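You operate a simulated robot arm through the tools that you are given. There is no shell and no other tool. Be economical: measure what you need, move in short steps, check, and stop when the job is done.

You are at the controls of a simulated robot arm. One attempt, no reset.

JOB
Fetch the oil can from the top of the supply stand and set it on the panel on the top of the press bench. Put the short brush from the shelf of the supply stand on the plate of the scale. Take the printed block with the smallest size on its label from the top of the long bench and put it on the top of the glue bench. Put the short block from the top of the long bench on the top of the counter bench. Fetch the wax tin from the top of the low table and set it on the top of the track plate. Take the pale brush and put it on the work top of the filter rack. Take the tag clip from the work top of the filter rack and put it in the tipper bin floor. Take the green bar from the bed of the corner press and leave it on the right end of the mark press. Open the cabinet door, take the peg box from the top of the low cupboard and put it on the bottom shelf of the olive cabinet, then shut the door. Take the wax block from the left end of the wax roller and put it on the top of the green shelf. Take the banded rag from the top of the tilt bench and put it on the top of the door bench. Open the rack lid. The order is free. Set down upright: oil can, short brush, wax tin, tag clip, green bar, wax block.

The check looks at the end state, three seconds after you hand in, the way a careful person would. Anything else that was tipped, shoved, dropped, spilled or broken makes it a failure. Lids that push on must go on centred and level and be pressed home; caps that screw on are set level and turned clockwise until they are tight.

ROBOT AND FRAMES
A 7-joint arm with a two-finger parallel gripper on a trunk, on a base that drives. Base frame: it is fixed to the floor where the robot stands at the start and does not move with it; the origin is under the middle of the robot, x ahead of it, y to its left, z up; the surface under the hand at the start is at about z = 700. Readings come in mm, degrees, newtons and seconds.
With the tool pointing down near the work surface it reaches from about 100 to 500 mm from the robot's upright axis, wherever it stands. Its first joint turns from -166.0 to 166.0 degrees. Places, roughly: banded rag (9x6x3 cm) [8700, -5300, 700]; bottom shelf of the olive cabinet (58x24 cm) [5380, 2700, 1560]; cabinet door [5400, 2600, 2000]; green bar (9x2x3 cm) [4600, 2500, 700]; pale brush (8x5x5 cm) [-2600, -3900, 600]; panel [-500, 2750, 750]; peg box [5500, 2500, 750]; plate of the scale [3700, -3000, 900]; printed block [-2250, -1500, 750]; rack lid [4900, 1000, 800]; right end of the mark press (15x34 cm) [3900, 2360, 720]; short block (8x4x4 cm) [-2700, -1400, 800]; short brush (8x4x7 cm) [300, 300, 300]; tag clip [-4500, -3500, 1000]; tipper bin floor (20x20 cm) [-2260, 20, 800]; top of the counter bench [-4400, -2500, 800]; top of the door bench [7800, -1300, 900]; top of the glue bench [-4400, 900, 900]; top of the green shelf (52x22 cm) [5380, 2720, 1200]; top of the track plate [2000, -5300, 700]; wax block [6250, 2500, 750]; wax tin [-2250, -3500, 750]; work top of the filter rack [-4400, -3800, 800]. Payload 1.57 kg.
The TCP is the grasp point between the finger pads, 30 mm short of the fingertips. In the tool frame z runs along the fingers and y along their closing line. The gripper opens to 80 mm. The fingers are 17 mm wide and 12 mm thick; the gripper's body (40 by 82 mm) begins 80 mm behind the TCP.
Orientation is that of the tool frame in the base frame, as [roll, pitch, yaw] about the fixed x, y, z axes, in that order (R = Rz(yaw) Ry(pitch) Rx(roll)). With the fingers straight down and closing along the base's y, the tool's x points along the base's -x, its y along +y and its z along -z.

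CONTROLS
- The arm moves only by the tool arm_command. Its argument "increments" is a list of rows, each a list of 3 entries, a list of its own where there are three numbers: the turn, a rotation vector about the tool's x, y, z in rad, then the shift along the tool's x, y, z in mm, then the finger opening in mm, from 0 to 80. In form: [[[ax, ay, az], [tx, ty, tz], grip], ...]. A call has 1 to 8 rows; each row shifts and turns the commanded pose from where the row before left it, along the tool's axes as they then stand. A row lasts 0.2 s, in which the tool goes at most 50 mm and 8.6 degrees; a call with a longer step from one row to the next is refused whole, and so is a gripper value outside its range. Where a pose cannot be reached the arm comes as near as it can. A force on the tool above 40 N (or 10 N above the force at the start of the call, whichever is more), or a blocked arm, ends the call early, and 0.2 s more pass. The fingers move at their own pace (about 72 mm/s each) and stop on an object; they squeeze with about 23 N. The grip force told is the motor's: it shows also when the fingers shut on nothing. Time passes only in rows, and 0.2 s behind the last, so rows that do not move let the fingers close. It gives the time, the measured TCP pose, the force on the tool (base axes), the opening and the grip force at its end, in the units of the frame above (readings bear some noise), with the torque about the TCP (base axes, N m) and any sound that the robot's microphone picked up.
- Cameras (640 x 400 px; columns grow to the right, rows downward): "scene" is now at [218.2, -2.1, 1502]; the picture's right is [0.10, -0.99, 0.00], its down [-0.93, -0.10, -0.36] and it looks along [0.36, 0.04, -0.93] (base axes); focal length 284 px, centre (320, 200). "wrist" rides on the gripper at [72, -7, -122] in the tool frame; the picture's right is [0.09, 1.00, 0.00], its down [-0.84, 0.08, -0.54] and it looks along [-0.54, 0.05, 0.84] (tool axes); focal length 238 px, centre (320, 200). There is no depth. A picture from a camera that has moved, and an enlarged one, comes with that camera's place and axes in the base frame and with its lens. The place of the scene camera against the robot may be out by one fixed shift of up to 18 mm in any direction.
- capture(camera): a new picture of that camera. It takes no simulated time.
- move_column(by): slides the trunk up (or, below 0, down) by that many mm; the arm and the scene camera ride with it, the base frame stays. It gives what a move gives, with no picture.
- base_move(legs): drives the robot by 1 to 6 legs, each [ahead, left, turn to the left] in mm, mm and degrees, along the robot's own axes; the way and the turn of a leg run together, so that a leg with both is an arc; at most 1500 mm and 180 degrees a leg. The arm and the cameras ride along, it lands a little off, and it stops where it bumps. It gives what a move gives.
- head_to(pan, tilt): turns the head with the scene camera to pan (to the left, within 86 degrees either way) and tilt (down, from -29 to 69), counted from straight ahead of the robot. It gives what a move gives.
- close_up(camera, box): a new picture of the part [left, top, right, bottom] of that camera's present view, enlarged. It takes no simulated time.
- job_done(): hands the job in; it is judged then, once.

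Work in short steps. Places have to be worked out from the pictures, the camera data and where the tool is seen: move nearer, look again, correct. Check each grasp and each placing, and mend what went wrong. You have 577 turns and 360 pictures in all, those below and enlarged ones among them. Open the gripper and draw the arm clear of the work before you hand the job in, unless the task says otherwise; then end with one line.

The tools are called after ">>>" as name(argument=value, ...) on one line, values as JSON. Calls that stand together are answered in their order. arm_command: Moves the arm, as the interface text tells. Its arguments: {"type":"object","properties":{"increments":{"type":"array"}},"required":["increments"]} The other tools are called the same way: move_column (by) slides the trunk up or down; base_move (legs) drives the base; head_to (pan, tilt) turns the head that bears the scene camera; capture (camera) takes a picture; close_up (camera, box) takes an enlarged picture of a part of a camera's view; job_done () hands the job in.

At the start:

```text
time_s: 0.0
ee_pos: [429.4, -119.0, 977.0]
tool_rot: [180.0, 0.1, 180.0]
force: [-1.0, 0.0, 0.0]
torque: [0.02, -0.01, 0.0]
finger_gap: 80.1
finger_force: 0.0
trunk travel left (down, up): [-763.0, 227.0]
robot x, y, heading: [1.7, 1.5, 0.2]
head pan, tilt: [5.9, 68.8]
```

scene: 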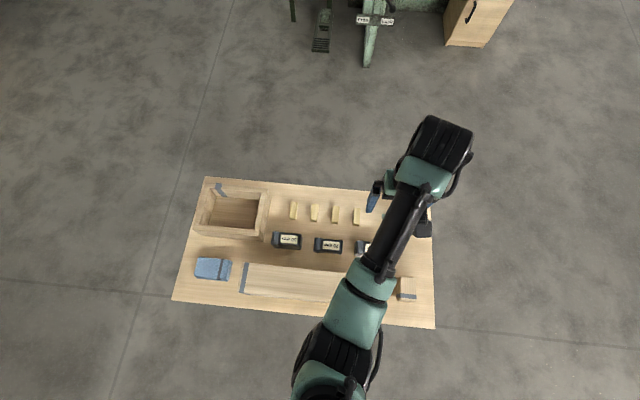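
wrist: 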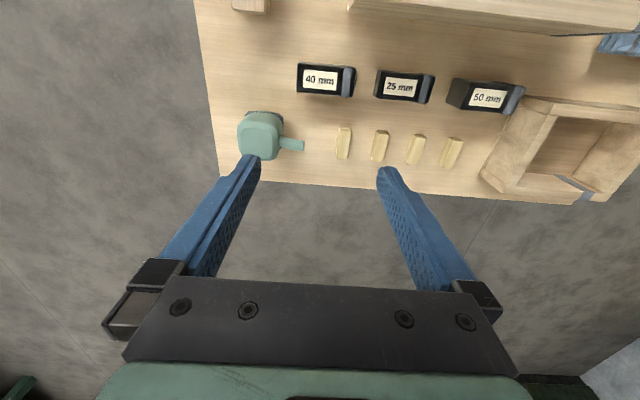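

The wrist view shows the oil can near (470,-204), with its spout pointing +y. I'll take a closer look at it.

>>> close_up(camera="wrist", box=[200, 60, 360, 190])

>>> head_to(pan=0, tilt=30)

>>> capture(camera="scene")

```text
3.08 times, centred on (280, 125) of wrist
camera zoom: at [357.5, -127.8, 1098.8], right [-0.09, 1.0, 0.0], down [0.84, 0.08, 0.54], along [0.54, 0.05, -0.84], focal length 733 px, centre (443, 431)
```

zoom: 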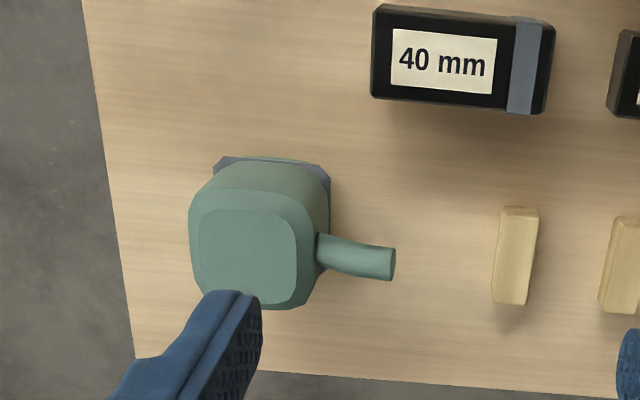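

```text
time_s: 1.1
ee_pos: [428.4, -120.1, 978.0]
tool_rot: [180.0, 0.0, -180.0]
force: [0.1, -0.1, -0.1]
torque: [0.01, 0.0, -0.02]
finger_gap: 80.1
finger_force: 0.1
trunk travel left (down, up): [-763.0, 227.0]
robot x, y, heading: [-0.2, 0.2, 0.1]
head pan, tilt: [0.0, 30.0]
```

```text
356 pictures are left
camera scene: at [253.0, -7.8, 1553.4], right [0.0, -1.0, 0.0], down [-0.5, 0.0, -0.87], along [0.87, 0.0, -0.5], focal length 284 px, centre (320, 200)
```

scene: 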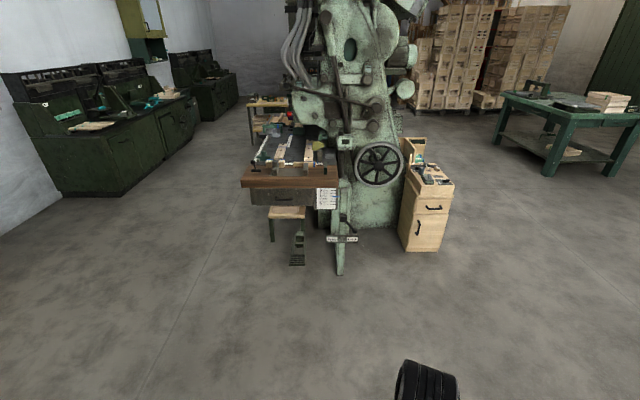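

The can body is about 58 mm wide, so I'll grip it along x, clear of the spout. I'll drive right a little and turn the tool by 90°.

>>> base_move(legs=[[0, -200, 0]])

>>> arm_command(increments=[[[0, 0, 0.148], [0, 0, 0], 80], [[0, 0, 0.148], [0, 0, 0], 80], [[0, 0, 0.148], [0, 0, 0], 80], [[0, 0, 0.148], [0, 0, 0], 80], [[0, 0, 0.148], [0, 0, 0], 80], [[0, 0, 0.148], [0, 0, 0], 80], [[0, 0, 0.148], [0, 0, 0], 80], [[0, 0, 0.148], [0, 0, 0], 80]])

>>> arm_command(increments=[[[0, 0, 0.129], [0, 0, 0], 80], [[0, 0, 0.129], [0, 0, 0], 80], [[0, 0, 0.129], [0, 0, 0], 80]])

>>> capture(camera="wrist")

>>> head_to(pan=0, tilt=65)

>>> capture(camera="scene")

```text
time_s: 2.6
ee_pos: [429.8, -318.9, 977.9]
tool_rot: [180.0, 0.0, -179.9]
force: [-0.3, 0.5, 0.4]
torque: [-0.01, 0.03, -0.01]
finger_gap: 80.2
finger_force: 0.1
trunk travel left (down, up): [-763.0, 227.0]
robot x, y, heading: [0.1, -199.2, 0.4]
head pan, tilt: [0.0, 30.0]
```

```text
time_s: 4.5
ee_pos: [429.3, -318.6, 978.4]
tool_rot: [-180.0, 0.0, 112.1]
force: [1.3, 0.2, 0.0]
torque: [0.01, -0.03, -0.07]
finger_gap: 80.1
finger_force: 0.1
trunk travel left (down, up): [-763.0, 227.0]
robot x, y, heading: [0.3, -197.7, 0.1]
head pan, tilt: [0.0, 30.0]
```

```text
time_s: 5.2
ee_pos: [429.3, -318.8, 978.1]
tool_rot: [-179.9, 0.0, 89.8]
force: [-0.1, 1.3, 0.1]
torque: [-0.03, -0.01, 0.0]
finger_gap: 80.0
finger_force: 0.0
trunk travel left (down, up): [-763.0, 227.0]
robot x, y, heading: [-0.7, -199.8, 0.2]
head pan, tilt: [0.0, 30.0]
```

```text
355 pictures are left
camera wrist: at [423.3, -248.1, 1098.6], right [1.0, 0.09, 0.0], down [0.08, -0.84, 0.54], along [0.05, -0.54, -0.84], focal length 238 px, centre (320, 200)
```

wrist: 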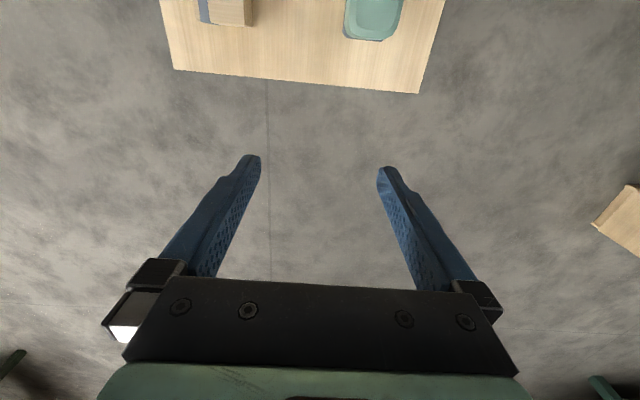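

```text
time_s: 6.3
ee_pos: [429.9, -318.2, 977.5]
tool_rot: [-180.0, 0.1, 90.1]
force: [0.5, 0.5, 0.5]
torque: [0.0, 0.01, 0.0]
finger_gap: 79.9
finger_force: 0.0
trunk travel left (down, up): [-763.0, 227.0]
robot x, y, heading: [-2.4, -196.3, -0.1]
head pan, tilt: [0.0, 65.0]
```

```text
354 pictures are left
camera scene: at [223.5, -206.6, 1505.9], right [0.0, -1.0, 0.0], down [-0.91, 0.0, -0.42], along [0.42, 0.0, -0.91], focal length 284 px, centre (320, 200)
```

scene: 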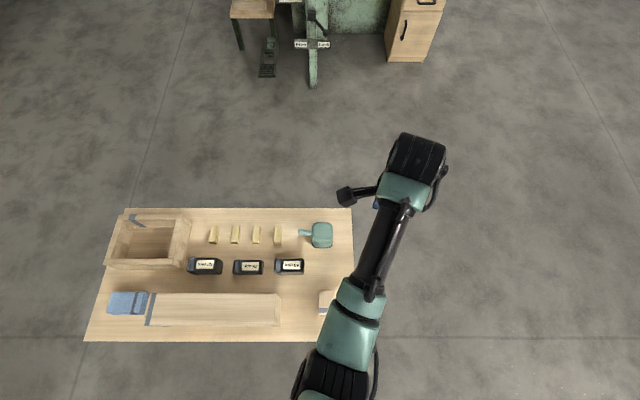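

The can is estimated at (473,-209). I'll move above it and look before going down.

>>> arm_command(increments=[[[0, 0, 0], [36, 14, 30], 80], [[0, 0, 0], [36, 14, 30], 80], [[0, 0, 0], [37, 15, 30], 80], [[0, 0, 0], [0, 0, 40], 80]])

>>> capture(camera="wrist")

```text
time_s: 7.3
ee_pos: [475.9, -209.6, 848.7]
tool_rot: [179.8, 0.1, 90.1]
force: [-0.3, 1.0, 0.0]
torque: [0.0, -0.02, -0.05]
finger_gap: 80.1
finger_force: 0.0
trunk travel left (down, up): [-763.0, 227.0]
robot x, y, heading: [-1.4, -197.5, 0.1]
head pan, tilt: [0.0, 65.0]
```

```text
353 pictures are left
camera wrist: at [468.6, -138.3, 970.1], right [1.0, 0.09, 0.0], down [0.08, -0.84, 0.54], along [0.05, -0.54, -0.84], focal length 238 px, centre (320, 200)
```

wrist: 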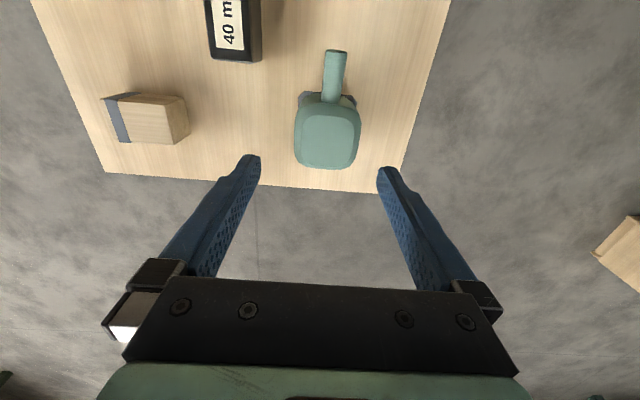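

The can centre is about (481,-206). I'll correct by 5 mm and descend.

>>> arm_command(increments=[[[0, 0, 0], [2, 6, 30], 80], [[0, 0, 0], [0, 0, 30], 80]])

>>> capture(camera="wrist")

>>> close_up(camera="scene", box=[260, 180, 440, 290])

```text
time_s: 7.9
ee_pos: [480.4, -205.0, 787.5]
tool_rot: [-179.9, 0.0, 90.1]
force: [0.0, 0.8, -0.2]
torque: [-0.01, 0.01, -0.02]
finger_gap: 80.2
finger_force: 0.0
trunk travel left (down, up): [-763.0, 227.0]
robot x, y, heading: [6.1, -198.5, 0.1]
head pan, tilt: [0.0, 65.0]
```

```text
352 pictures are left
camera wrist: at [474.0, -134.7, 908.5], right [1.0, 0.09, 0.0], down [0.08, -0.84, 0.54], along [0.05, -0.54, -0.84], focal length 238 px, centre (320, 200)
```

wrist: 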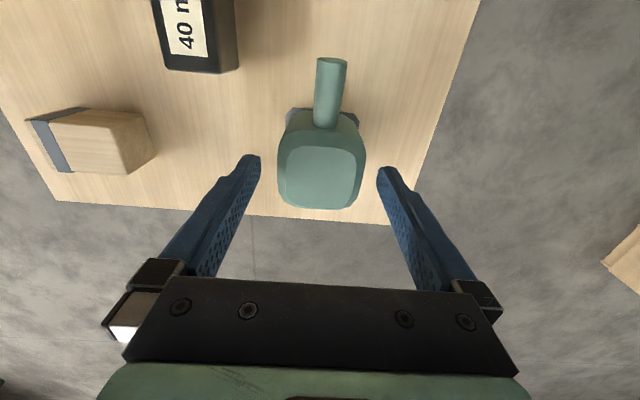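

```text
3.56 times, centred on (350, 235) of scene
camera zoom: at [223.6, -206.7, 1505.8], right [0.0, -1.0, 0.0], down [-0.91, 0.0, -0.42], along [0.42, 0.0, -0.91], focal length 1011 px, centre (213, 76)
```

zoom: 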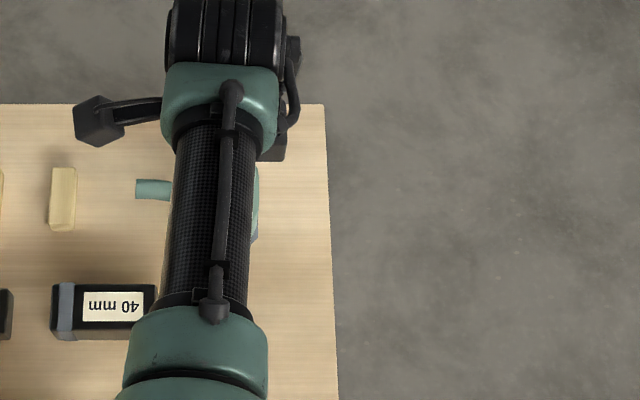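

The can top is near z=772 and it's centred at (481,-204). I'll descend to z≈740 and grip.

>>> arm_command(increments=[[[0, 0, 0], [0, 0, 25], 80], [[0, 0, 0], [0, 0, 22], 80], [[0, 0, 0], [0, 0, 0], 40], [[0, 0, 0], [0, 0, 0], 40], [[0, 0, 0], [0, 0, 0], 40]])

>>> capture(camera="wrist")

```text
time_s: 9.1
ee_pos: [477.6, -208.9, 740.0]
tool_rot: [180.0, -0.1, 90.1]
force: [-0.7, 0.4, 0.5]
torque: [0.01, -0.06, -0.01]
finger_gap: 57.5
finger_force: 23.5
trunk travel left (down, up): [-763.0, 227.0]
robot x, y, heading: [2.3, -198.6, 0.3]
head pan, tilt: [0.0, 65.0]
```

```text
350 pictures are left
camera wrist: at [470.8, -136.8, 861.6], right [1.0, 0.09, 0.0], down [0.08, -0.84, 0.54], along [0.05, -0.54, -0.84], focal length 238 px, centre (320, 200)
```

wrist: 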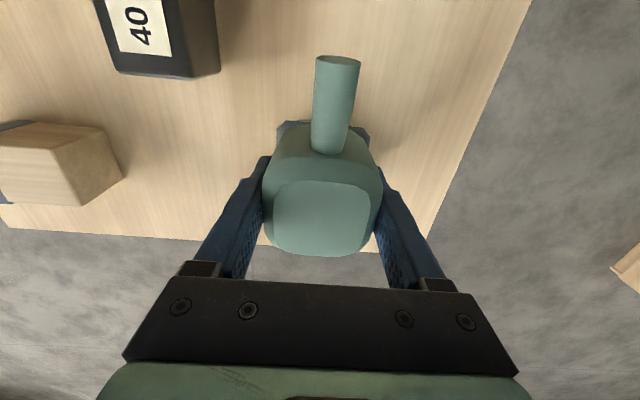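

It's gripped at 57.5 mm. I'll lift and check.

>>> arm_command(increments=[[[0, 0, 0], [0, 0, -40], 40], [[0, 0, 0], [0, 0, -45], 40], [[0, 0, 0], [0, 0, -45], 40], [[0, 0, 0], [0, 0, -45], 40], [[0, 0, 0], [0, 0, -45], 40]])

>>> capture(camera="wrist")

>>> head_to(pan=85, tilt=25)

>>> capture(camera="scene")

```text
time_s: 10.3
ee_pos: [478.3, -207.1, 960.7]
tool_rot: [180.0, 0.0, 90.2]
force: [0.8, 0.1, -0.9]
torque: [-0.01, 0.0, 0.02]
finger_gap: 57.0
finger_force: 23.0
trunk travel left (down, up): [-763.0, 227.0]
robot x, y, heading: [3.8, -200.7, 0.0]
head pan, tilt: [0.0, 65.0]
```

```text
349 pictures are left
camera wrist: at [471.8, -136.0, 1081.8], right [1.0, 0.09, 0.0], down [0.08, -0.84, 0.54], along [0.05, -0.54, -0.84], focal length 238 px, centre (320, 200)
```

wrist: 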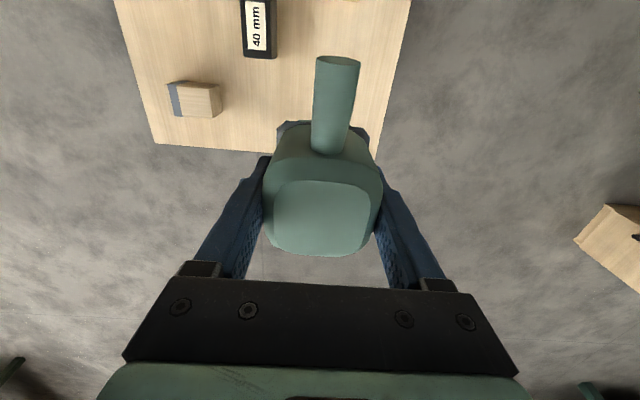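

```text
time_s: 11.8
ee_pos: [478.8, -205.8, 958.6]
tool_rot: [180.0, 0.0, 90.1]
force: [-1.3, -0.3, -1.1]
torque: [-0.02, 0.0, 0.01]
finger_gap: 57.6
finger_force: 22.5
trunk travel left (down, up): [-763.0, 227.0]
robot x, y, heading: [-2.3, -196.9, 0.0]
head pan, tilt: [85.0, 25.0]
```

```text
348 pictures are left
camera scene: at [170.9, -114.9, 1561.4], right [1.0, -0.09, 0.0], down [-0.04, -0.42, -0.91], along [0.08, 0.9, -0.42], focal length 284 px, centre (320, 200)
```

scene: 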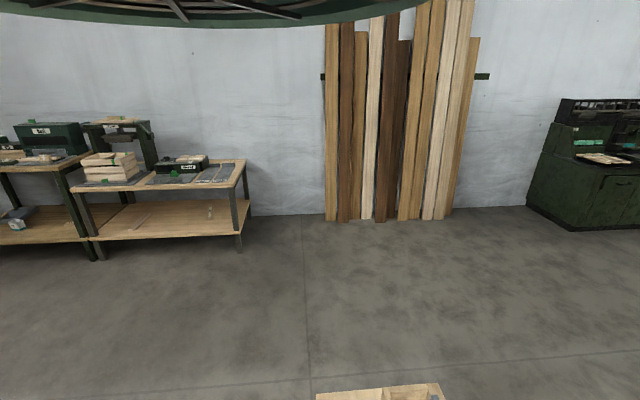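

The can is held. I'll back off, turn left and drive toward the press bench, stopping short to look.

>>> base_move(legs=[[-300, 0, 0], [0, 0, 90], [1000, 100, 0], [700, 100, 0]])

>>> head_to(pan=0, tilt=40)

>>> capture(camera="scene")

```text
time_s: 26.2
ee_pos: [-614.7, 1969.2, 960.0]
tool_rot: [-179.9, 0.0, -177.2]
force: [0.3, -0.8, -1.5]
torque: [0.01, 0.0, -0.01]
finger_gap: 57.4
finger_force: 22.4
trunk travel left (down, up): [-763.0, 227.0]
robot x, y, heading: [-600.1, 1489.5, 92.9]
head pan, tilt: [85.0, 25.0]
```

```text
time_s: 27.8
ee_pos: [-615.1, 1969.3, 959.6]
tool_rot: [-180.0, 0.0, -177.2]
force: [0.3, 0.2, -1.6]
torque: [0.03, -0.01, -0.01]
finger_gap: 57.0
finger_force: 22.4
trunk travel left (down, up): [-763.0, 227.0]
robot x, y, heading: [-601.5, 1488.5, 93.0]
head pan, tilt: [0.0, 40.0]
```

```text
347 pictures are left
camera scene: at [-619.5, 1737.8, 1538.1], right [1.0, 0.05, 0.0], down [0.03, -0.64, -0.77], along [-0.04, 0.77, -0.64], focal length 284 px, centre (320, 200)
```

scene: 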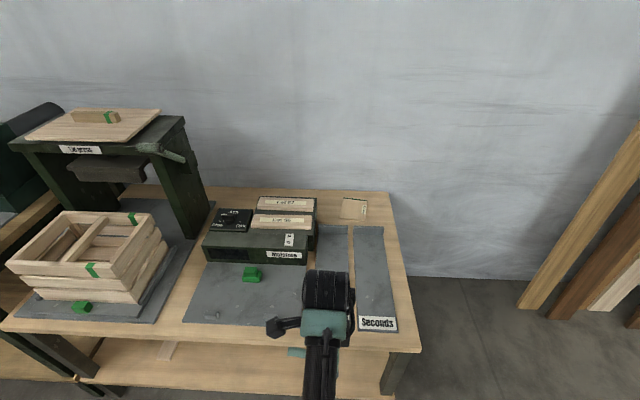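

I'll zoom in on the bench top to identify the panel.

>>> close_up(camera="scene", box=[190, 180, 430, 340])

```text
2.50 times, centred on (310, 260) of scene
camera zoom: at [-619.5, 1737.8, 1538.1], right [1.0, 0.05, 0.0], down [0.03, -0.64, -0.77], along [-0.04, 0.77, -0.64], focal length 711 px, centre (345, 50)
```

zoom: 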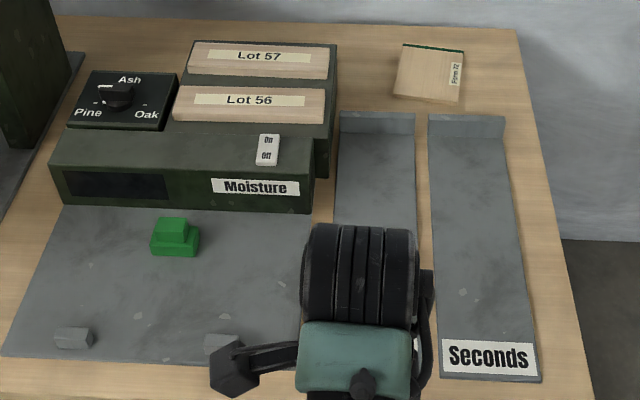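

The pale square at about (-524,2640) is the panel; it's too deep to reach from the front. I'll go round to the bench's right side, facing -x.

>>> base_move(legs=[[0, -650, 0], [0, 0, 87], [0, -800, 0]])

>>> capture(camera="scene")

```text
time_s: 39.1
ee_pos: [-435.0, 2325.0, 960.1]
tool_rot: [-180.0, 0.0, -89.1]
force: [0.0, 0.9, -1.1]
torque: [-0.01, 0.02, 0.04]
finger_gap: 57.6
finger_force: 23.3
trunk travel left (down, up): [-763.0, 227.0]
robot x, y, heading: [45.1, 2327.7, -179.1]
head pan, tilt: [0.0, 40.0]
```

```text
345 pictures are left
camera scene: at [-217.6, 2312.1, 1538.1], right [-0.02, 1.0, 0.0], down [0.64, 0.01, -0.77], along [-0.77, -0.01, -0.64], focal length 284 px, centre (320, 200)
```

scene: 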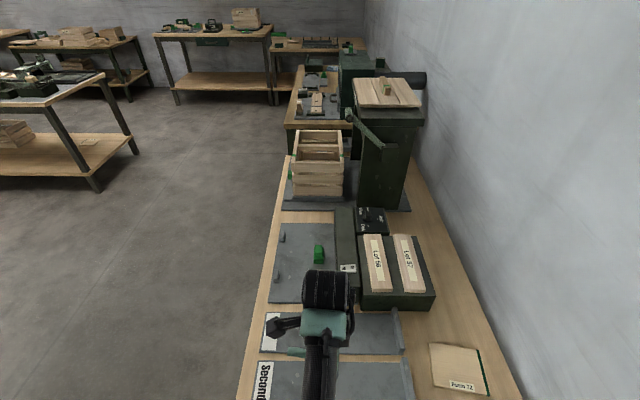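

>>> close_up(camera="scene", box=[400, 320, 528, 400])

>>> base_move(legs=[[150, -180, -0.9]])

>>> head_to(pan=10, tilt=60)

>>> capture(camera="scene")

```text
5.00 times, centred on (464, 360) of scene
camera zoom: at [-217.6, 2312.1, 1538.1], right [-0.02, 1.0, 0.0], down [0.64, 0.01, -0.77], along [-0.77, -0.01, -0.64], focal length 1422 px, centre (-400, -600)
```

zoom: 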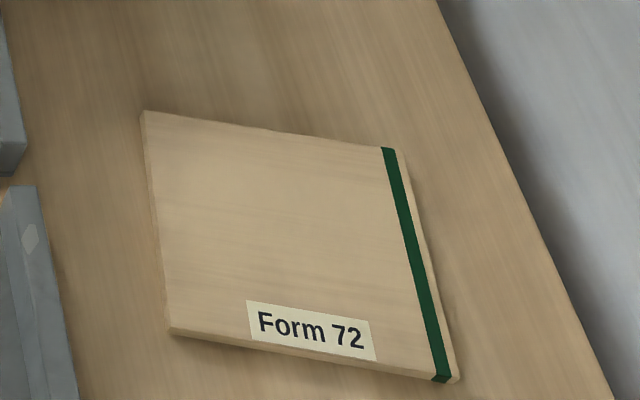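

```text
time_s: 40.9
ee_pos: [-573.5, 2486.0, 963.9]
tool_rot: [179.6, 1.1, -90.1]
force: [-0.5, 0.6, -1.3]
torque: [-0.01, -0.02, 0.01]
finger_gap: 57.0
finger_force: 23.3
trunk travel left (down, up): [-763.0, 227.0]
robot x, y, heading: [-102.3, 2488.4, 180.1]
head pan, tilt: [0.0, 40.0]
stopped in leg 1: the robot was blocked; the commanded pose is now the measured one
```

```text
time_s: 41.7
ee_pos: [-574.0, 2485.9, 964.0]
tool_rot: [179.6, 1.2, -90.0]
force: [-0.3, 0.6, -1.8]
torque: [0.04, 0.0, 0.01]
finger_gap: 57.3
finger_force: 23.1
trunk travel left (down, up): [-763.0, 227.0]
robot x, y, heading: [-97.5, 2493.3, -179.9]
head pan, tilt: [10.0, 60.0]
```

```text
343 pictures are left
camera scene: at [-334.4, 2447.1, 1512.6], right [-0.17, 0.98, 0.02], down [0.85, 0.16, -0.5], along [-0.5, -0.07, -0.86], focal length 284 px, centre (320, 200)
```

scene: 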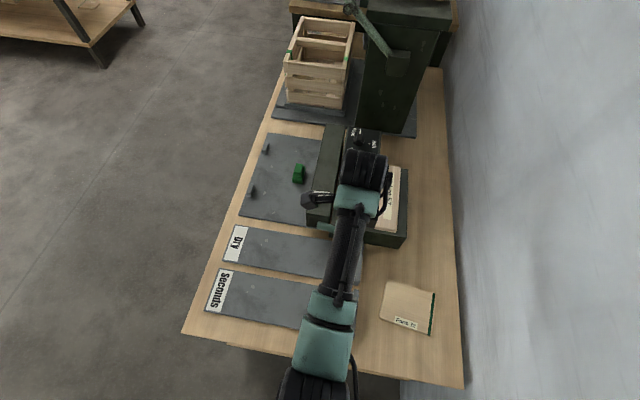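

The base touched the bench and is tilted slightly. I'll back off 25 mm.

>>> base_move(legs=[[-25, 0, 0]])

>>> capture(camera="scene")

>>> capture(camera="wrist")

```text
time_s: 42.5
ee_pos: [-560.5, 2486.2, 955.5]
tool_rot: [-179.4, 1.3, -89.9]
force: [0.7, -1.1, -0.4]
torque: [-0.01, -0.04, 0.02]
finger_gap: 57.4
finger_force: 23.0
trunk travel left (down, up): [-763.0, 227.0]
robot x, y, heading: [-74.9, 2491.2, -179.9]
head pan, tilt: [10.0, 60.0]
```

```text
342 pictures are left
camera scene: at [-331.2, 2447.0, 1508.7], right [-0.17, 0.98, 0.02], down [0.86, 0.16, -0.49], along [-0.48, -0.07, -0.87], focal length 284 px, centre (320, 200)
```

scene: 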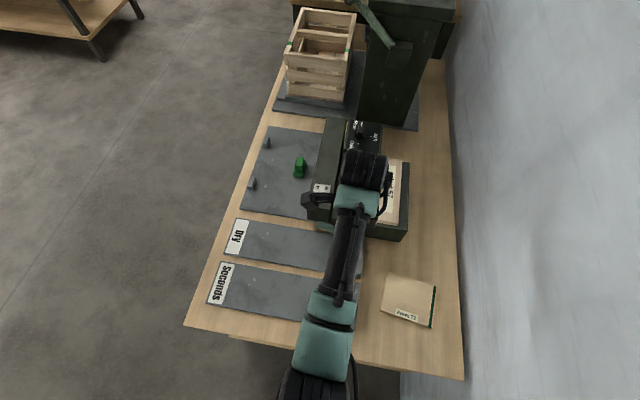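

```text
341 pictures are left
camera wrist: at [-555.1, 2410.3, 1075.2], right [-1.0, -0.09, -0.01], down [-0.08, 0.83, 0.56], along [-0.04, 0.56, -0.83], focal length 238 px, centre (320, 200)
```

wrist: 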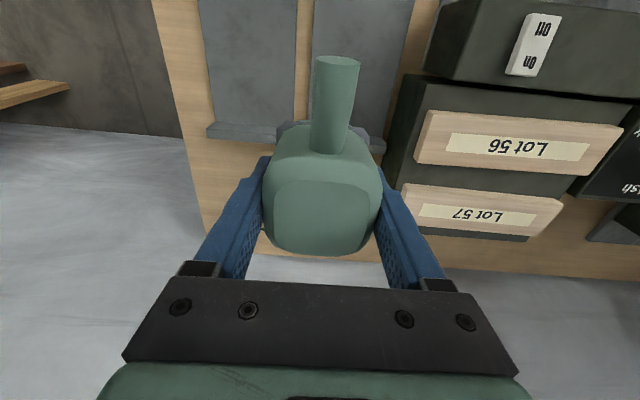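

There's still a slight tilt of about 1°. I'll back off further to see if it clears.

>>> base_move(legs=[[-100, 0, 0]])

>>> capture(camera="scene")

```text
time_s: 43.7
ee_pos: [-455.5, 2486.6, 956.7]
tool_rot: [-179.6, 1.2, -90.0]
force: [-0.2, -0.2, -2.1]
torque: [-0.01, -0.01, -0.02]
finger_gap: 57.2
finger_force: 22.9
trunk travel left (down, up): [-763.0, 227.0]
robot x, y, heading: [28.9, 2487.4, -179.8]
head pan, tilt: [10.0, 60.0]
```

```text
340 pictures are left
camera scene: at [-224.3, 2447.1, 1509.5], right [-0.17, 0.98, 0.02], down [0.86, 0.16, -0.49], along [-0.49, -0.07, -0.87], focal length 284 px, centre (320, 200)
```

scene: 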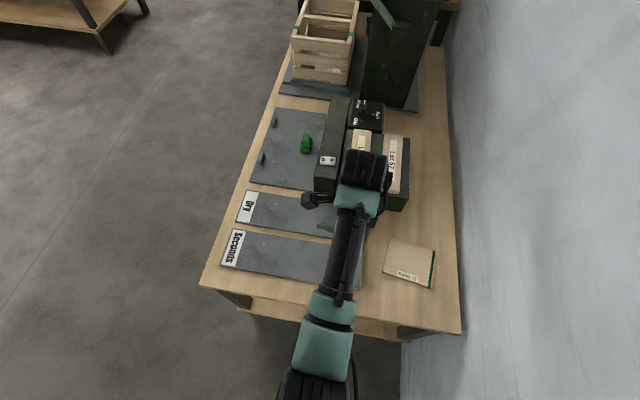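

>>> base_move(legs=[[0, 150, 0]])

```text
time_s: 45.0
ee_pos: [-450.2, 2352.4, 960.1]
tool_rot: [-179.9, 0.0, -90.0]
force: [0.7, -0.5, -2.6]
torque: [-0.02, 0.03, 0.03]
finger_gap: 57.5
finger_force: 23.1
trunk travel left (down, up): [-763.0, 227.0]
robot x, y, heading: [22.3, 2342.5, -179.9]
head pan, tilt: [10.0, 60.0]
```

Something along the wall tilts the base, so I'll stay at y≈2405. I'll drive forward to x≈-80.

>>> base_move(legs=[[0, -60, 0], [100, 0, 0]])

```text
time_s: 46.8
ee_pos: [-547.9, 2410.5, 960.1]
tool_rot: [180.0, 0.1, -89.9]
force: [-0.1, 0.4, -1.1]
torque: [0.01, 0.0, -0.04]
finger_gap: 57.7
finger_force: 23.3
trunk travel left (down, up): [-763.0, 227.0]
robot x, y, heading: [-67.4, 2402.0, -179.9]
head pan, tilt: [10.0, 60.0]
```

Level now. I'll move the can over the panel at (-497,2640).

>>> arm_command(increments=[[[0, 0, 0], [-45, -10, 0], 40], [[0, 0, 0], [-46, -10, 0], 40], [[0, 0, 0], [-46, -10, 0], 40], [[0, 0, 0], [-46, -10, 0], 40], [[0, 0, 0], [-46, -10, 0], 40]])

>>> capture(camera="wrist")

>>> capture(camera="scene")

```text
time_s: 48.0
ee_pos: [-500.1, 2639.1, 962.3]
tool_rot: [179.9, -0.1, -89.8]
force: [0.3, 0.6, -1.5]
torque: [0.0, 0.02, 0.0]
finger_gap: 57.0
finger_force: 22.6
trunk travel left (down, up): [-763.0, 227.0]
robot x, y, heading: [-67.3, 2405.6, -179.9]
head pan, tilt: [10.0, 60.0]
```

```text
339 pictures are left
camera wrist: at [-492.0, 2565.4, 1083.2], right [-1.0, -0.1, 0.0], down [-0.08, 0.84, 0.54], along [-0.05, 0.54, -0.84], focal length 238 px, centre (320, 200)
```

wrist: 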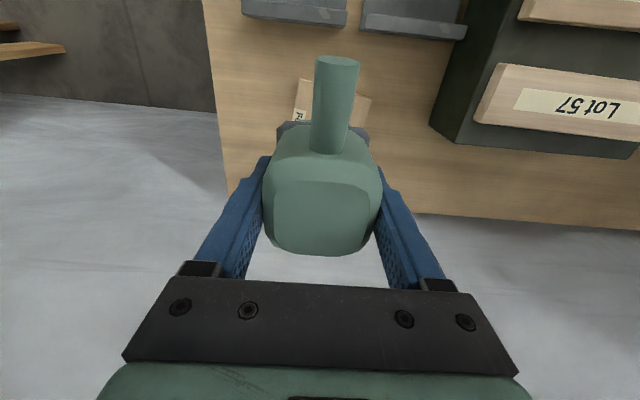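

```text
338 pictures are left
camera scene: at [-313.2, 2384.4, 1511.3], right [-0.18, 0.98, 0.0], down [0.85, 0.15, -0.5], along [-0.49, -0.09, -0.87], focal length 284 px, centre (320, 200)
```

scene: 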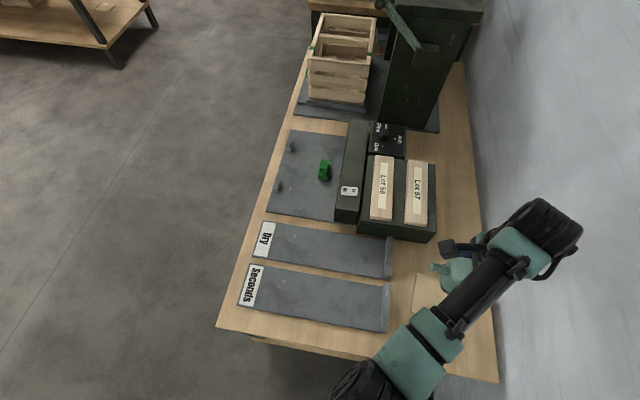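

The panel spans x about -470 to -562 from y≈2605. I'll shift slightly and lower toward it.

>>> arm_command(increments=[[[0, 0, 0], [-14, 7, 30], 40], [[0, 0, 0], [0, 0, 40], 40], [[0, 0, 0], [0, 0, 40], 40], [[0, 0, 0], [0, 0, 20], 40]])

>>> capture(camera="wrist")

```text
time_s: 49.0
ee_pos: [-504.4, 2655.2, 831.0]
tool_rot: [180.0, 0.0, -89.8]
force: [0.2, -0.2, -0.9]
torque: [0.0, 0.02, 0.04]
finger_gap: 57.5
finger_force: 23.0
trunk travel left (down, up): [-763.0, 227.0]
robot x, y, heading: [-69.5, 2404.9, -179.7]
head pan, tilt: [10.0, 60.0]
```

```text
337 pictures are left
camera wrist: at [-497.3, 2581.5, 951.3], right [-1.0, -0.09, 0.0], down [-0.08, 0.84, 0.54], along [-0.05, 0.54, -0.84], focal length 238 px, centre (320, 200)
```

wrist: 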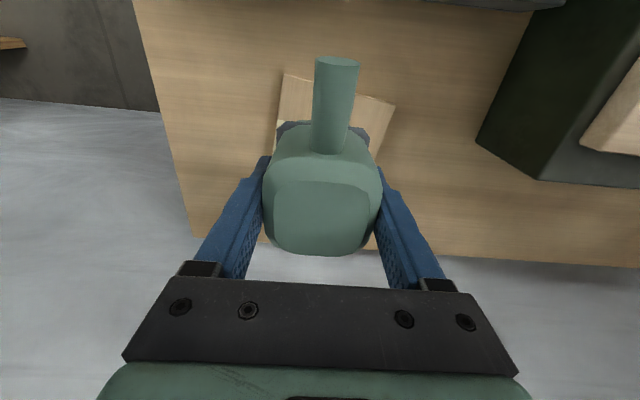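

Well centred. I'll lower in small steps until contact.

>>> arm_command(increments=[[[0, 0, 0], [0, 4, 12], 40], [[0, 0, 0], [0, 0, 8], 40], [[0, 0, 0], [0, 0, 5], 40], [[0, 0, 0], [0, 0, 4], 40], [[0, 0, 0], [0, 0, 0], 40]])

```text
time_s: 50.1
ee_pos: [-511.6, 2654.3, 800.9]
tool_rot: [180.0, 0.0, -89.9]
force: [-0.3, 0.2, -1.6]
torque: [0.01, 0.05, 0.03]
finger_gap: 57.5
finger_force: 23.3
trunk travel left (down, up): [-763.0, 227.0]
robot x, y, heading: [-69.8, 2404.3, -179.8]
head pan, tilt: [10.0, 60.0]
```

>>> arm_command(increments=[[[0, 0, 0], [0, 0, 3], 40], [[0, 0, 0], [0, 0, 3], 40], [[0, 0, 0], [0, 0, 0], 40]])

>>> capture(camera="wrist")

```text
time_s: 51.0
ee_pos: [-510.4, 2652.6, 793.6]
tool_rot: [179.9, 0.0, -89.9]
force: [0.3, -0.1, -1.0]
torque: [0.01, -0.03, 0.02]
finger_gap: 57.5
finger_force: 23.5
trunk travel left (down, up): [-763.0, 227.0]
robot x, y, heading: [-67.8, 2407.5, -179.9]
head pan, tilt: [10.0, 60.0]
```

```text
336 pictures are left
camera wrist: at [-503.3, 2580.7, 916.0], right [-1.0, -0.09, 0.0], down [-0.08, 0.84, 0.54], along [-0.05, 0.54, -0.84], focal length 238 px, centre (320, 200)
```

wrist: 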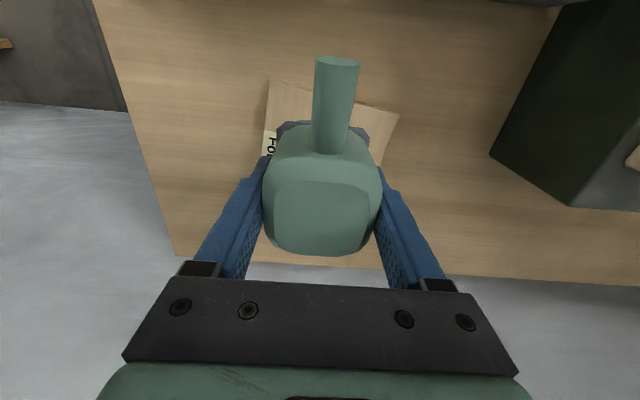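

Image scaling says the panel top is at about z=715. I'll lower further.

>>> arm_command(increments=[[[0, 0, 0], [-6, 3, 12], 40], [[0, 0, 0], [0, 0, 10], 40], [[0, 0, 0], [0, 0, 5], 40], [[0, 0, 0], [0, 0, 4], 40], [[0, 0, 0], [0, 0, 3], 40], [[0, 0, 0], [0, 0, 3], 40], [[0, 0, 0], [0, 0, 3], 40], [[0, 0, 0], [0, 0, 0], 40]])

```text
time_s: 52.8
ee_pos: [-502.3, 2659.2, 764.5]
tool_rot: [180.0, 0.0, -89.9]
force: [-0.2, -0.4, -1.6]
torque: [0.03, 0.02, -0.01]
finger_gap: 57.2
finger_force: 22.8
out of reach, approached as far as the arm can: row 2, 5, 7
trunk travel left (down, up): [-763.0, 227.0]
robot x, y, heading: [-69.7, 2402.1, -179.7]
head pan, tilt: [10.0, 60.0]
```

I'm at the reach limit, so I'll lower with the trunk instead.

>>> move_column(by=-7)

>>> capture(camera="wrist")

```text
time_s: 53.3
ee_pos: [-502.6, 2660.0, 757.0]
tool_rot: [-179.9, 0.0, -90.0]
force: [-0.1, -0.5, -1.4]
torque: [0.02, 0.01, -0.01]
finger_gap: 57.5
finger_force: 23.3
trunk travel left (down, up): [-756.0, 234.0]
robot x, y, heading: [-72.0, 2403.6, -179.6]
head pan, tilt: [10.0, 60.0]
```

```text
335 pictures are left
camera wrist: at [-495.6, 2586.3, 878.7], right [-1.0, -0.09, 0.0], down [-0.08, 0.84, 0.54], along [-0.05, 0.54, -0.84], focal length 238 px, centre (320, 200)
```

wrist: 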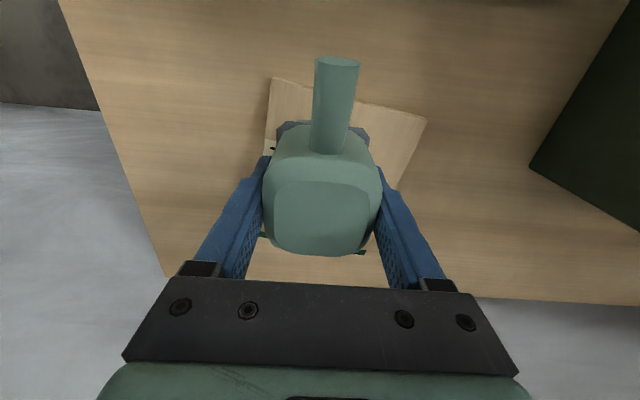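

The can is slightly toward the panel's +x edge. I'll nudge the base 14 mm ahead to centre it.

>>> base_move(legs=[[14, 0, 0]])

>>> move_column(by=-3)

```text
time_s: 54.1
ee_pos: [-515.8, 2659.8, 757.5]
tool_rot: [-179.9, 0.0, -89.9]
force: [-0.7, -0.6, -0.8]
torque: [0.02, -0.01, 0.0]
finger_gap: 57.5
finger_force: 22.8
trunk travel left (down, up): [-756.0, 234.0]
robot x, y, heading: [-86.5, 2401.4, -180.2]
head pan, tilt: [10.0, 60.0]
```

```text
time_s: 54.6
ee_pos: [-517.0, 2660.0, 753.0]
tool_rot: [-179.9, 0.0, -89.9]
force: [-0.2, 0.0, -2.0]
torque: [0.03, 0.02, -0.01]
finger_gap: 57.2
finger_force: 23.0
trunk travel left (down, up): [-753.0, 237.0]
robot x, y, heading: [-83.5, 2403.3, -179.8]
head pan, tilt: [10.0, 60.0]
```

>>> move_column(by=-4)

>>> move_column(by=-3)

>>> capture(camera="wrist")

```text
time_s: 55.1
ee_pos: [-516.7, 2658.0, 750.3]
tool_rot: [-180.0, 0.0, -89.9]
force: [0.9, -0.9, 1.8]
torque: [-0.02, -0.01, 0.0]
finger_gap: 57.3
finger_force: 23.8
trunk travel left (down, up): [-749.0, 241.0]
robot x, y, heading: [-82.1, 2401.6, -179.8]
head pan, tilt: [10.0, 60.0]
```

```text
time_s: 55.6
ee_pos: [-516.4, 2660.2, 749.8]
tool_rot: [179.9, 0.0, -89.8]
force: [5.3, -3.9, 22.4]
torque: [-0.24, -0.26, 0.01]
finger_gap: 57.4
finger_force: 23.2
trunk travel left (down, up): [-746.0, 244.0]
robot x, y, heading: [-84.3, 2401.7, -179.7]
head pan, tilt: [10.0, 60.0]
```

```text
334 pictures are left
camera wrist: at [-509.3, 2586.4, 871.3], right [-1.0, -0.09, 0.0], down [-0.08, 0.84, 0.54], along [-0.05, 0.54, -0.84], focal length 238 px, centre (320, 200)
```

wrist: 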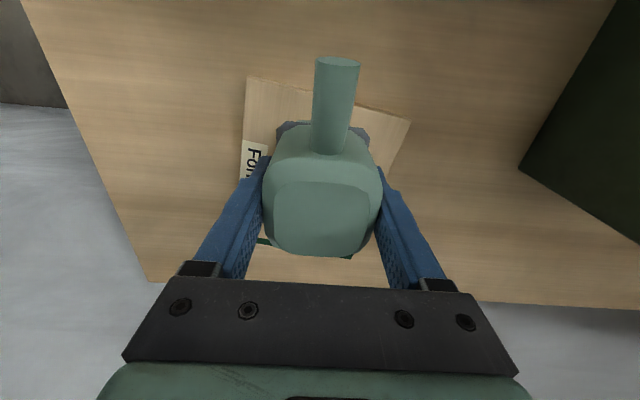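

Contact at z≈750. I'll ease up slightly and release.

>>> move_column(by=2)

>>> arm_command(increments=[[[0, 0, 0], [0, 0, 0], 60], [[0, 0, 0], [0, 0, 0], 78], [[0, 0, 0], [0, 0, 0], 78]])

>>> move_column(by=150)

>>> capture(camera="wrist")

```text
time_s: 56.2
ee_pos: [-517.0, 2659.9, 750.2]
tool_rot: [179.9, 0.1, -89.9]
force: [-0.8, 0.9, 11.1]
torque: [-0.02, -0.07, 0.01]
finger_gap: 57.2
finger_force: 22.8
trunk travel left (down, up): [-748.0, 242.0]
robot x, y, heading: [-83.5, 2402.4, -179.7]
head pan, tilt: [10.0, 60.0]
```

```text
time_s: 57.0
ee_pos: [-516.6, 2659.2, 749.8]
tool_rot: [-179.9, 0.0, -90.0]
force: [-0.5, -0.3, -0.4]
torque: [0.02, 0.03, 0.03]
finger_gap: 77.9
finger_force: 0.1
trunk travel left (down, up): [-748.0, 242.0]
robot x, y, heading: [-85.4, 2403.0, -179.7]
head pan, tilt: [10.0, 60.0]
```

```text
time_s: 58.7
ee_pos: [-518.1, 2658.7, 900.0]
tool_rot: [-180.0, 0.0, -89.9]
force: [-0.2, -0.1, 0.3]
torque: [-0.01, -0.01, -0.01]
finger_gap: 78.1
finger_force: 0.1
trunk travel left (down, up): [-898.0, 92.0]
robot x, y, heading: [-84.1, 2402.2, -179.8]
head pan, tilt: [10.0, 60.0]
```

```text
333 pictures are left
camera wrist: at [-509.5, 2586.4, 1020.8], right [-1.0, -0.09, 0.0], down [-0.08, 0.84, 0.54], along [-0.05, 0.54, -0.84], focal length 238 px, centre (320, 200)
```

wrist: 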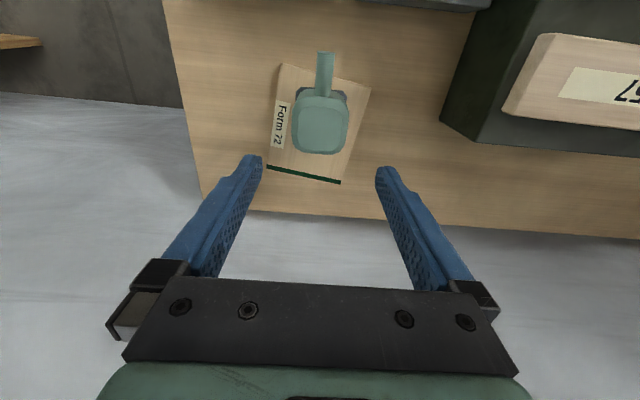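

The oil can sits on the panel. Next I'll back off, centre the arm and drive to the supply stand for the short brush, looking at the stand from its left first.

>>> base_move(legs=[[-450, 0, 0], [0, 400, 0]])

>>> arm_command(increments=[[[0, 0, 0], [45, 0, 0], 78], [[0, 0, 0], [45, 0, 0], 78], [[0, 0, 0], [45, 0, 0], 78], [[0, 0, 0], [45, -10, 0], 78], [[0, 0, 0], [45, -10, 0], 78], [[0, 0, 0], [25, -30, 0], 78]])

>>> base_move(legs=[[0, 0, 90], [1000, 0, 0]])

>>> head_to(pan=0, tilt=40)

>>> capture(camera="scene")

```text
time_s: 60.6
ee_pos: [-299.7, 2649.4, 881.3]
tool_rot: [-177.5, 0.2, -88.7]
force: [-0.2, 0.1, 0.3]
torque: [-0.01, 0.01, 0.02]
finger_gap: 78.0
finger_force: 0.0
trunk travel left (down, up): [-898.0, 92.0]
robot x, y, heading: [161.3, 2399.7, -178.9]
head pan, tilt: [10.0, 60.0]
stopped in leg 1: the robot was blocked; the commanded pose is now the measured one
```

```text
time_s: 62.2
ee_pos: [-299.9, 2415.7, 816.1]
tool_rot: [-177.5, 0.2, -88.8]
force: [-0.4, -0.2, 0.1]
torque: [0.04, -0.04, 0.04]
finger_gap: 78.1
finger_force: 0.1
out of reach, approached as far as the arm can: row 1, 2, 3, 4, 5, 6
trunk travel left (down, up): [-898.0, 92.0]
robot x, y, heading: [164.3, 2400.9, -178.8]
head pan, tilt: [10.0, 60.0]
stopped in row 6: the arm was blocked; the commanded pose is now the measured one
```

```text
time_s: 65.2
ee_pos: [-30.0, 1981.2, 819.5]
tool_rot: [-178.1, 2.8, -26.2]
force: [-0.3, 1.5, 0.0]
torque: [-0.04, -0.04, 0.02]
finger_gap: 78.0
finger_force: 0.0
trunk travel left (down, up): [-898.0, 92.0]
robot x, y, heading: [177.3, 2394.0, -116.3]
head pan, tilt: [10.0, 60.0]
stopped in leg 1: the robot was blocked; the commanded pose is now the measured one
```

```text
time_s: 66.1
ee_pos: [-28.9, 1982.3, 819.7]
tool_rot: [-177.9, 3.0, -26.1]
force: [0.6, -0.2, 0.0]
torque: [-0.01, 0.0, 0.0]
finger_gap: 78.0
finger_force: 0.1
trunk travel left (down, up): [-898.0, 92.0]
robot x, y, heading: [166.6, 2396.3, -116.2]
head pan, tilt: [0.0, 40.0]
```

```text
332 pictures are left
camera scene: at [93.6, 2086.5, 1661.3], right [-0.9, 0.44, 0.05], down [0.26, 0.62, -0.74], along [-0.36, -0.65, -0.67], focal length 284 px, centre (320, 200)
```

scene: 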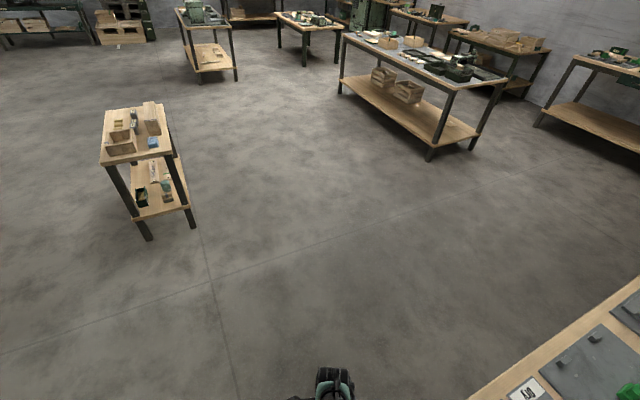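

The base hit something behind (possibly the planks). I'll drive forward away and then check the planks.

>>> base_move(legs=[[700, 0, 0]])

>>> base_move(legs=[[0, 0, 135], [0, 0, 30]])

>>> head_to(pan=0, tilt=25)

>>> capture(camera="scene")

```text
time_s: 69.9
ee_pos: [-325.0, 1365.7, 834.6]
tool_rot: [179.9, 0.0, -23.9]
force: [-0.4, 0.6, 0.5]
torque: [0.05, -0.01, -0.01]
finger_gap: 78.0
finger_force: 0.2
trunk travel left (down, up): [-898.0, 92.0]
robot x, y, heading: [-120.1, 1759.6, -114.0]
head pan, tilt: [0.0, 40.0]
```

```text
time_s: 77.3
ee_pos: [180.7, 2081.3, 835.0]
tool_rot: [179.9, 0.0, 139.9]
force: [0.2, 0.7, 0.8]
torque: [0.03, 0.0, 0.0]
finger_gap: 77.9
finger_force: 0.1
trunk travel left (down, up): [-898.0, 92.0]
robot x, y, heading: [-121.3, 1757.6, 50.0]
head pan, tilt: [0.0, 40.0]
```

```text
time_s: 78.1
ee_pos: [180.7, 2081.7, 835.2]
tool_rot: [-180.0, 0.0, 140.0]
force: [0.1, 0.6, -0.4]
torque: [0.0, 0.03, 0.01]
finger_gap: 78.0
finger_force: 0.0
trunk travel left (down, up): [-898.0, 92.0]
robot x, y, heading: [-124.5, 1760.6, 49.8]
head pan, tilt: [0.0, 25.0]
```

```text
331 pictures are left
camera scene: at [38.2, 1952.6, 1696.4], right [0.76, -0.64, 0.0], down [-0.27, -0.32, -0.91], along [0.58, 0.69, -0.42], focal length 284 px, centre (320, 200)
```

scene: 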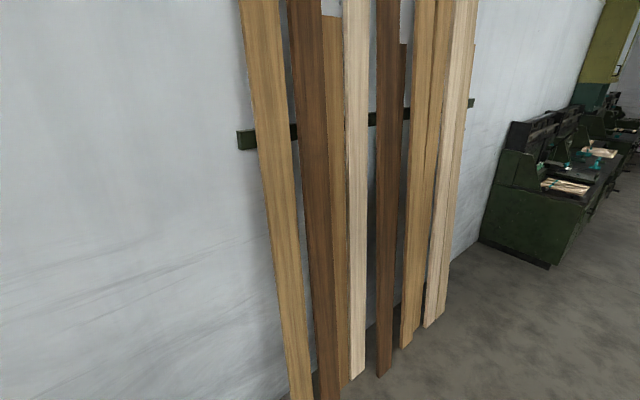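

The planks look undisturbed. Next I'll drive to the stand's left end to look at its shelf.

>>> base_move(legs=[[0, 0, -140], [400, 460, 0], [200, 0, 0]])

>>> move_column(by=-400)

>>> head_to(pan=0, tilt=45)

>>> capture(camera="scene")

```text
time_s: 88.7
ee_pos: [259.7, 690.6, 834.3]
tool_rot: [180.0, 0.1, -3.4]
force: [0.3, -0.3, -0.2]
torque: [0.03, 0.0, 0.01]
finger_gap: 78.0
finger_force: 0.2
trunk travel left (down, up): [-898.0, 92.0]
robot x, y, heading: [308.1, 1130.6, -93.1]
head pan, tilt: [0.0, 25.0]
```

```text
time_s: 92.5
ee_pos: [260.6, 690.7, 434.6]
tool_rot: [180.0, 0.0, -3.3]
force: [0.2, 0.1, 0.7]
torque: [0.0, 0.01, 0.0]
finger_gap: 78.1
finger_force: 0.0
trunk travel left (down, up): [-498.0, 492.0]
robot x, y, heading: [312.8, 1129.8, -93.3]
head pan, tilt: [0.0, 25.0]
```

```text
time_s: 93.3
ee_pos: [259.9, 692.0, 434.1]
tool_rot: [-180.0, 0.0, -3.3]
force: [0.0, -0.2, -1.1]
torque: [0.0, -0.01, 0.01]
finger_gap: 78.0
finger_force: 0.0
trunk travel left (down, up): [-498.0, 492.0]
robot x, y, heading: [309.9, 1128.6, -93.1]
head pan, tilt: [0.0, 45.0]
```

```text
330 pictures are left
camera scene: at [288.1, 871.6, 1265.9], right [-1.0, 0.06, 0.0], down [0.04, 0.71, -0.71], along [-0.04, -0.71, -0.71], focal length 284 px, centre (320, 200)
```

scene: 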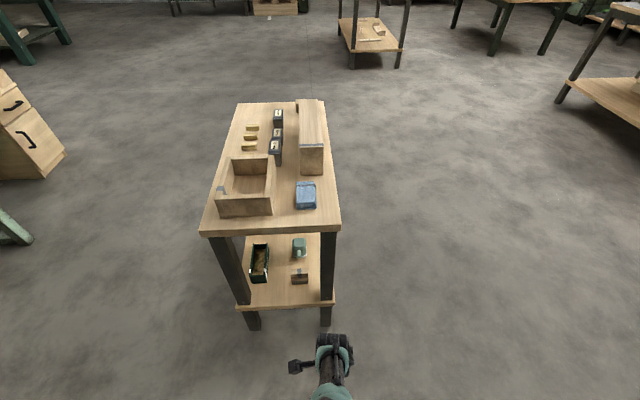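

>>> close_up(camera="scene", box=[210, 215, 370, 315])

```text
4.00 times, centred on (290, 265) of scene
camera zoom: at [288.1, 871.6, 1265.9], right [-1.0, 0.06, 0.0], down [0.04, 0.71, -0.71], along [-0.04, -0.71, -0.71], focal length 1137 px, centre (440, -60)
```

zoom: 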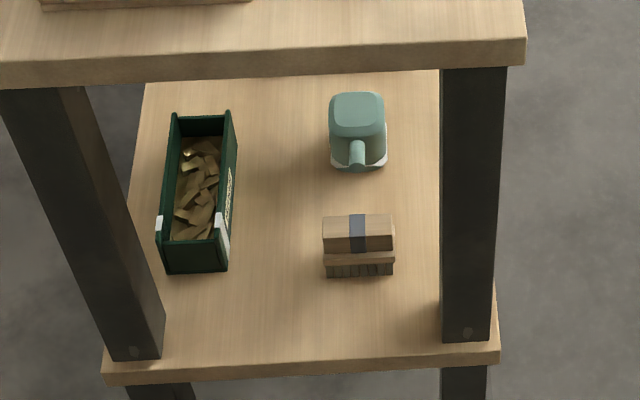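

The brush stands upright on the shelf near (333,330), about 75 mm in from the end. I'll turn the tool so the camera sits on top, then tilt it horizontal to reach in from the end.

>>> arm_command(increments=[[[0, 0, 0.14], [0, 0, 0], 78], [[0, 0, 0.14], [0, 0, 0], 78], [[0, 0, 0.14], [0, 0, 0], 78], [[0, 0, 0.14], [0, 0, 0], 78], [[0, 0, 0.14], [0, 0, 0], 78], [[0, 0, 0.14], [0, 0, 0], 78], [[0, 0, 0.14], [0, 0, 0], 78], [[0, 0, 0.14], [0, 0, 0], 78]])

>>> arm_command(increments=[[[0, 0, 0.14], [0, 0, 0], 78], [[0, 0, 0.14], [0, 0, 0], 78], [[0, 0, 0.14], [0, 0, 0], 78], [[0, 0, 0.03], [0, 0, 0], 78]])

```text
time_s: 95.2
ee_pos: [261.3, 690.8, 434.1]
tool_rot: [179.9, 0.0, -67.5]
force: [0.6, 0.5, -0.3]
torque: [0.01, 0.0, 0.0]
finger_gap: 78.0
finger_force: 0.1
trunk travel left (down, up): [-498.0, 492.0]
robot x, y, heading: [311.3, 1126.1, -93.4]
head pan, tilt: [0.0, 45.0]
```

```text
time_s: 96.2
ee_pos: [258.9, 687.1, 436.7]
tool_rot: [179.8, -0.5, -90.3]
force: [-0.8, -0.1, 0.0]
torque: [0.03, -0.02, 0.01]
finger_gap: 77.9
finger_force: 0.0
out of reach, approached as far as the arm can: row 4
trunk travel left (down, up): [-498.0, 492.0]
robot x, y, heading: [308.1, 1130.3, -93.2]
head pan, tilt: [0.0, 45.0]
```

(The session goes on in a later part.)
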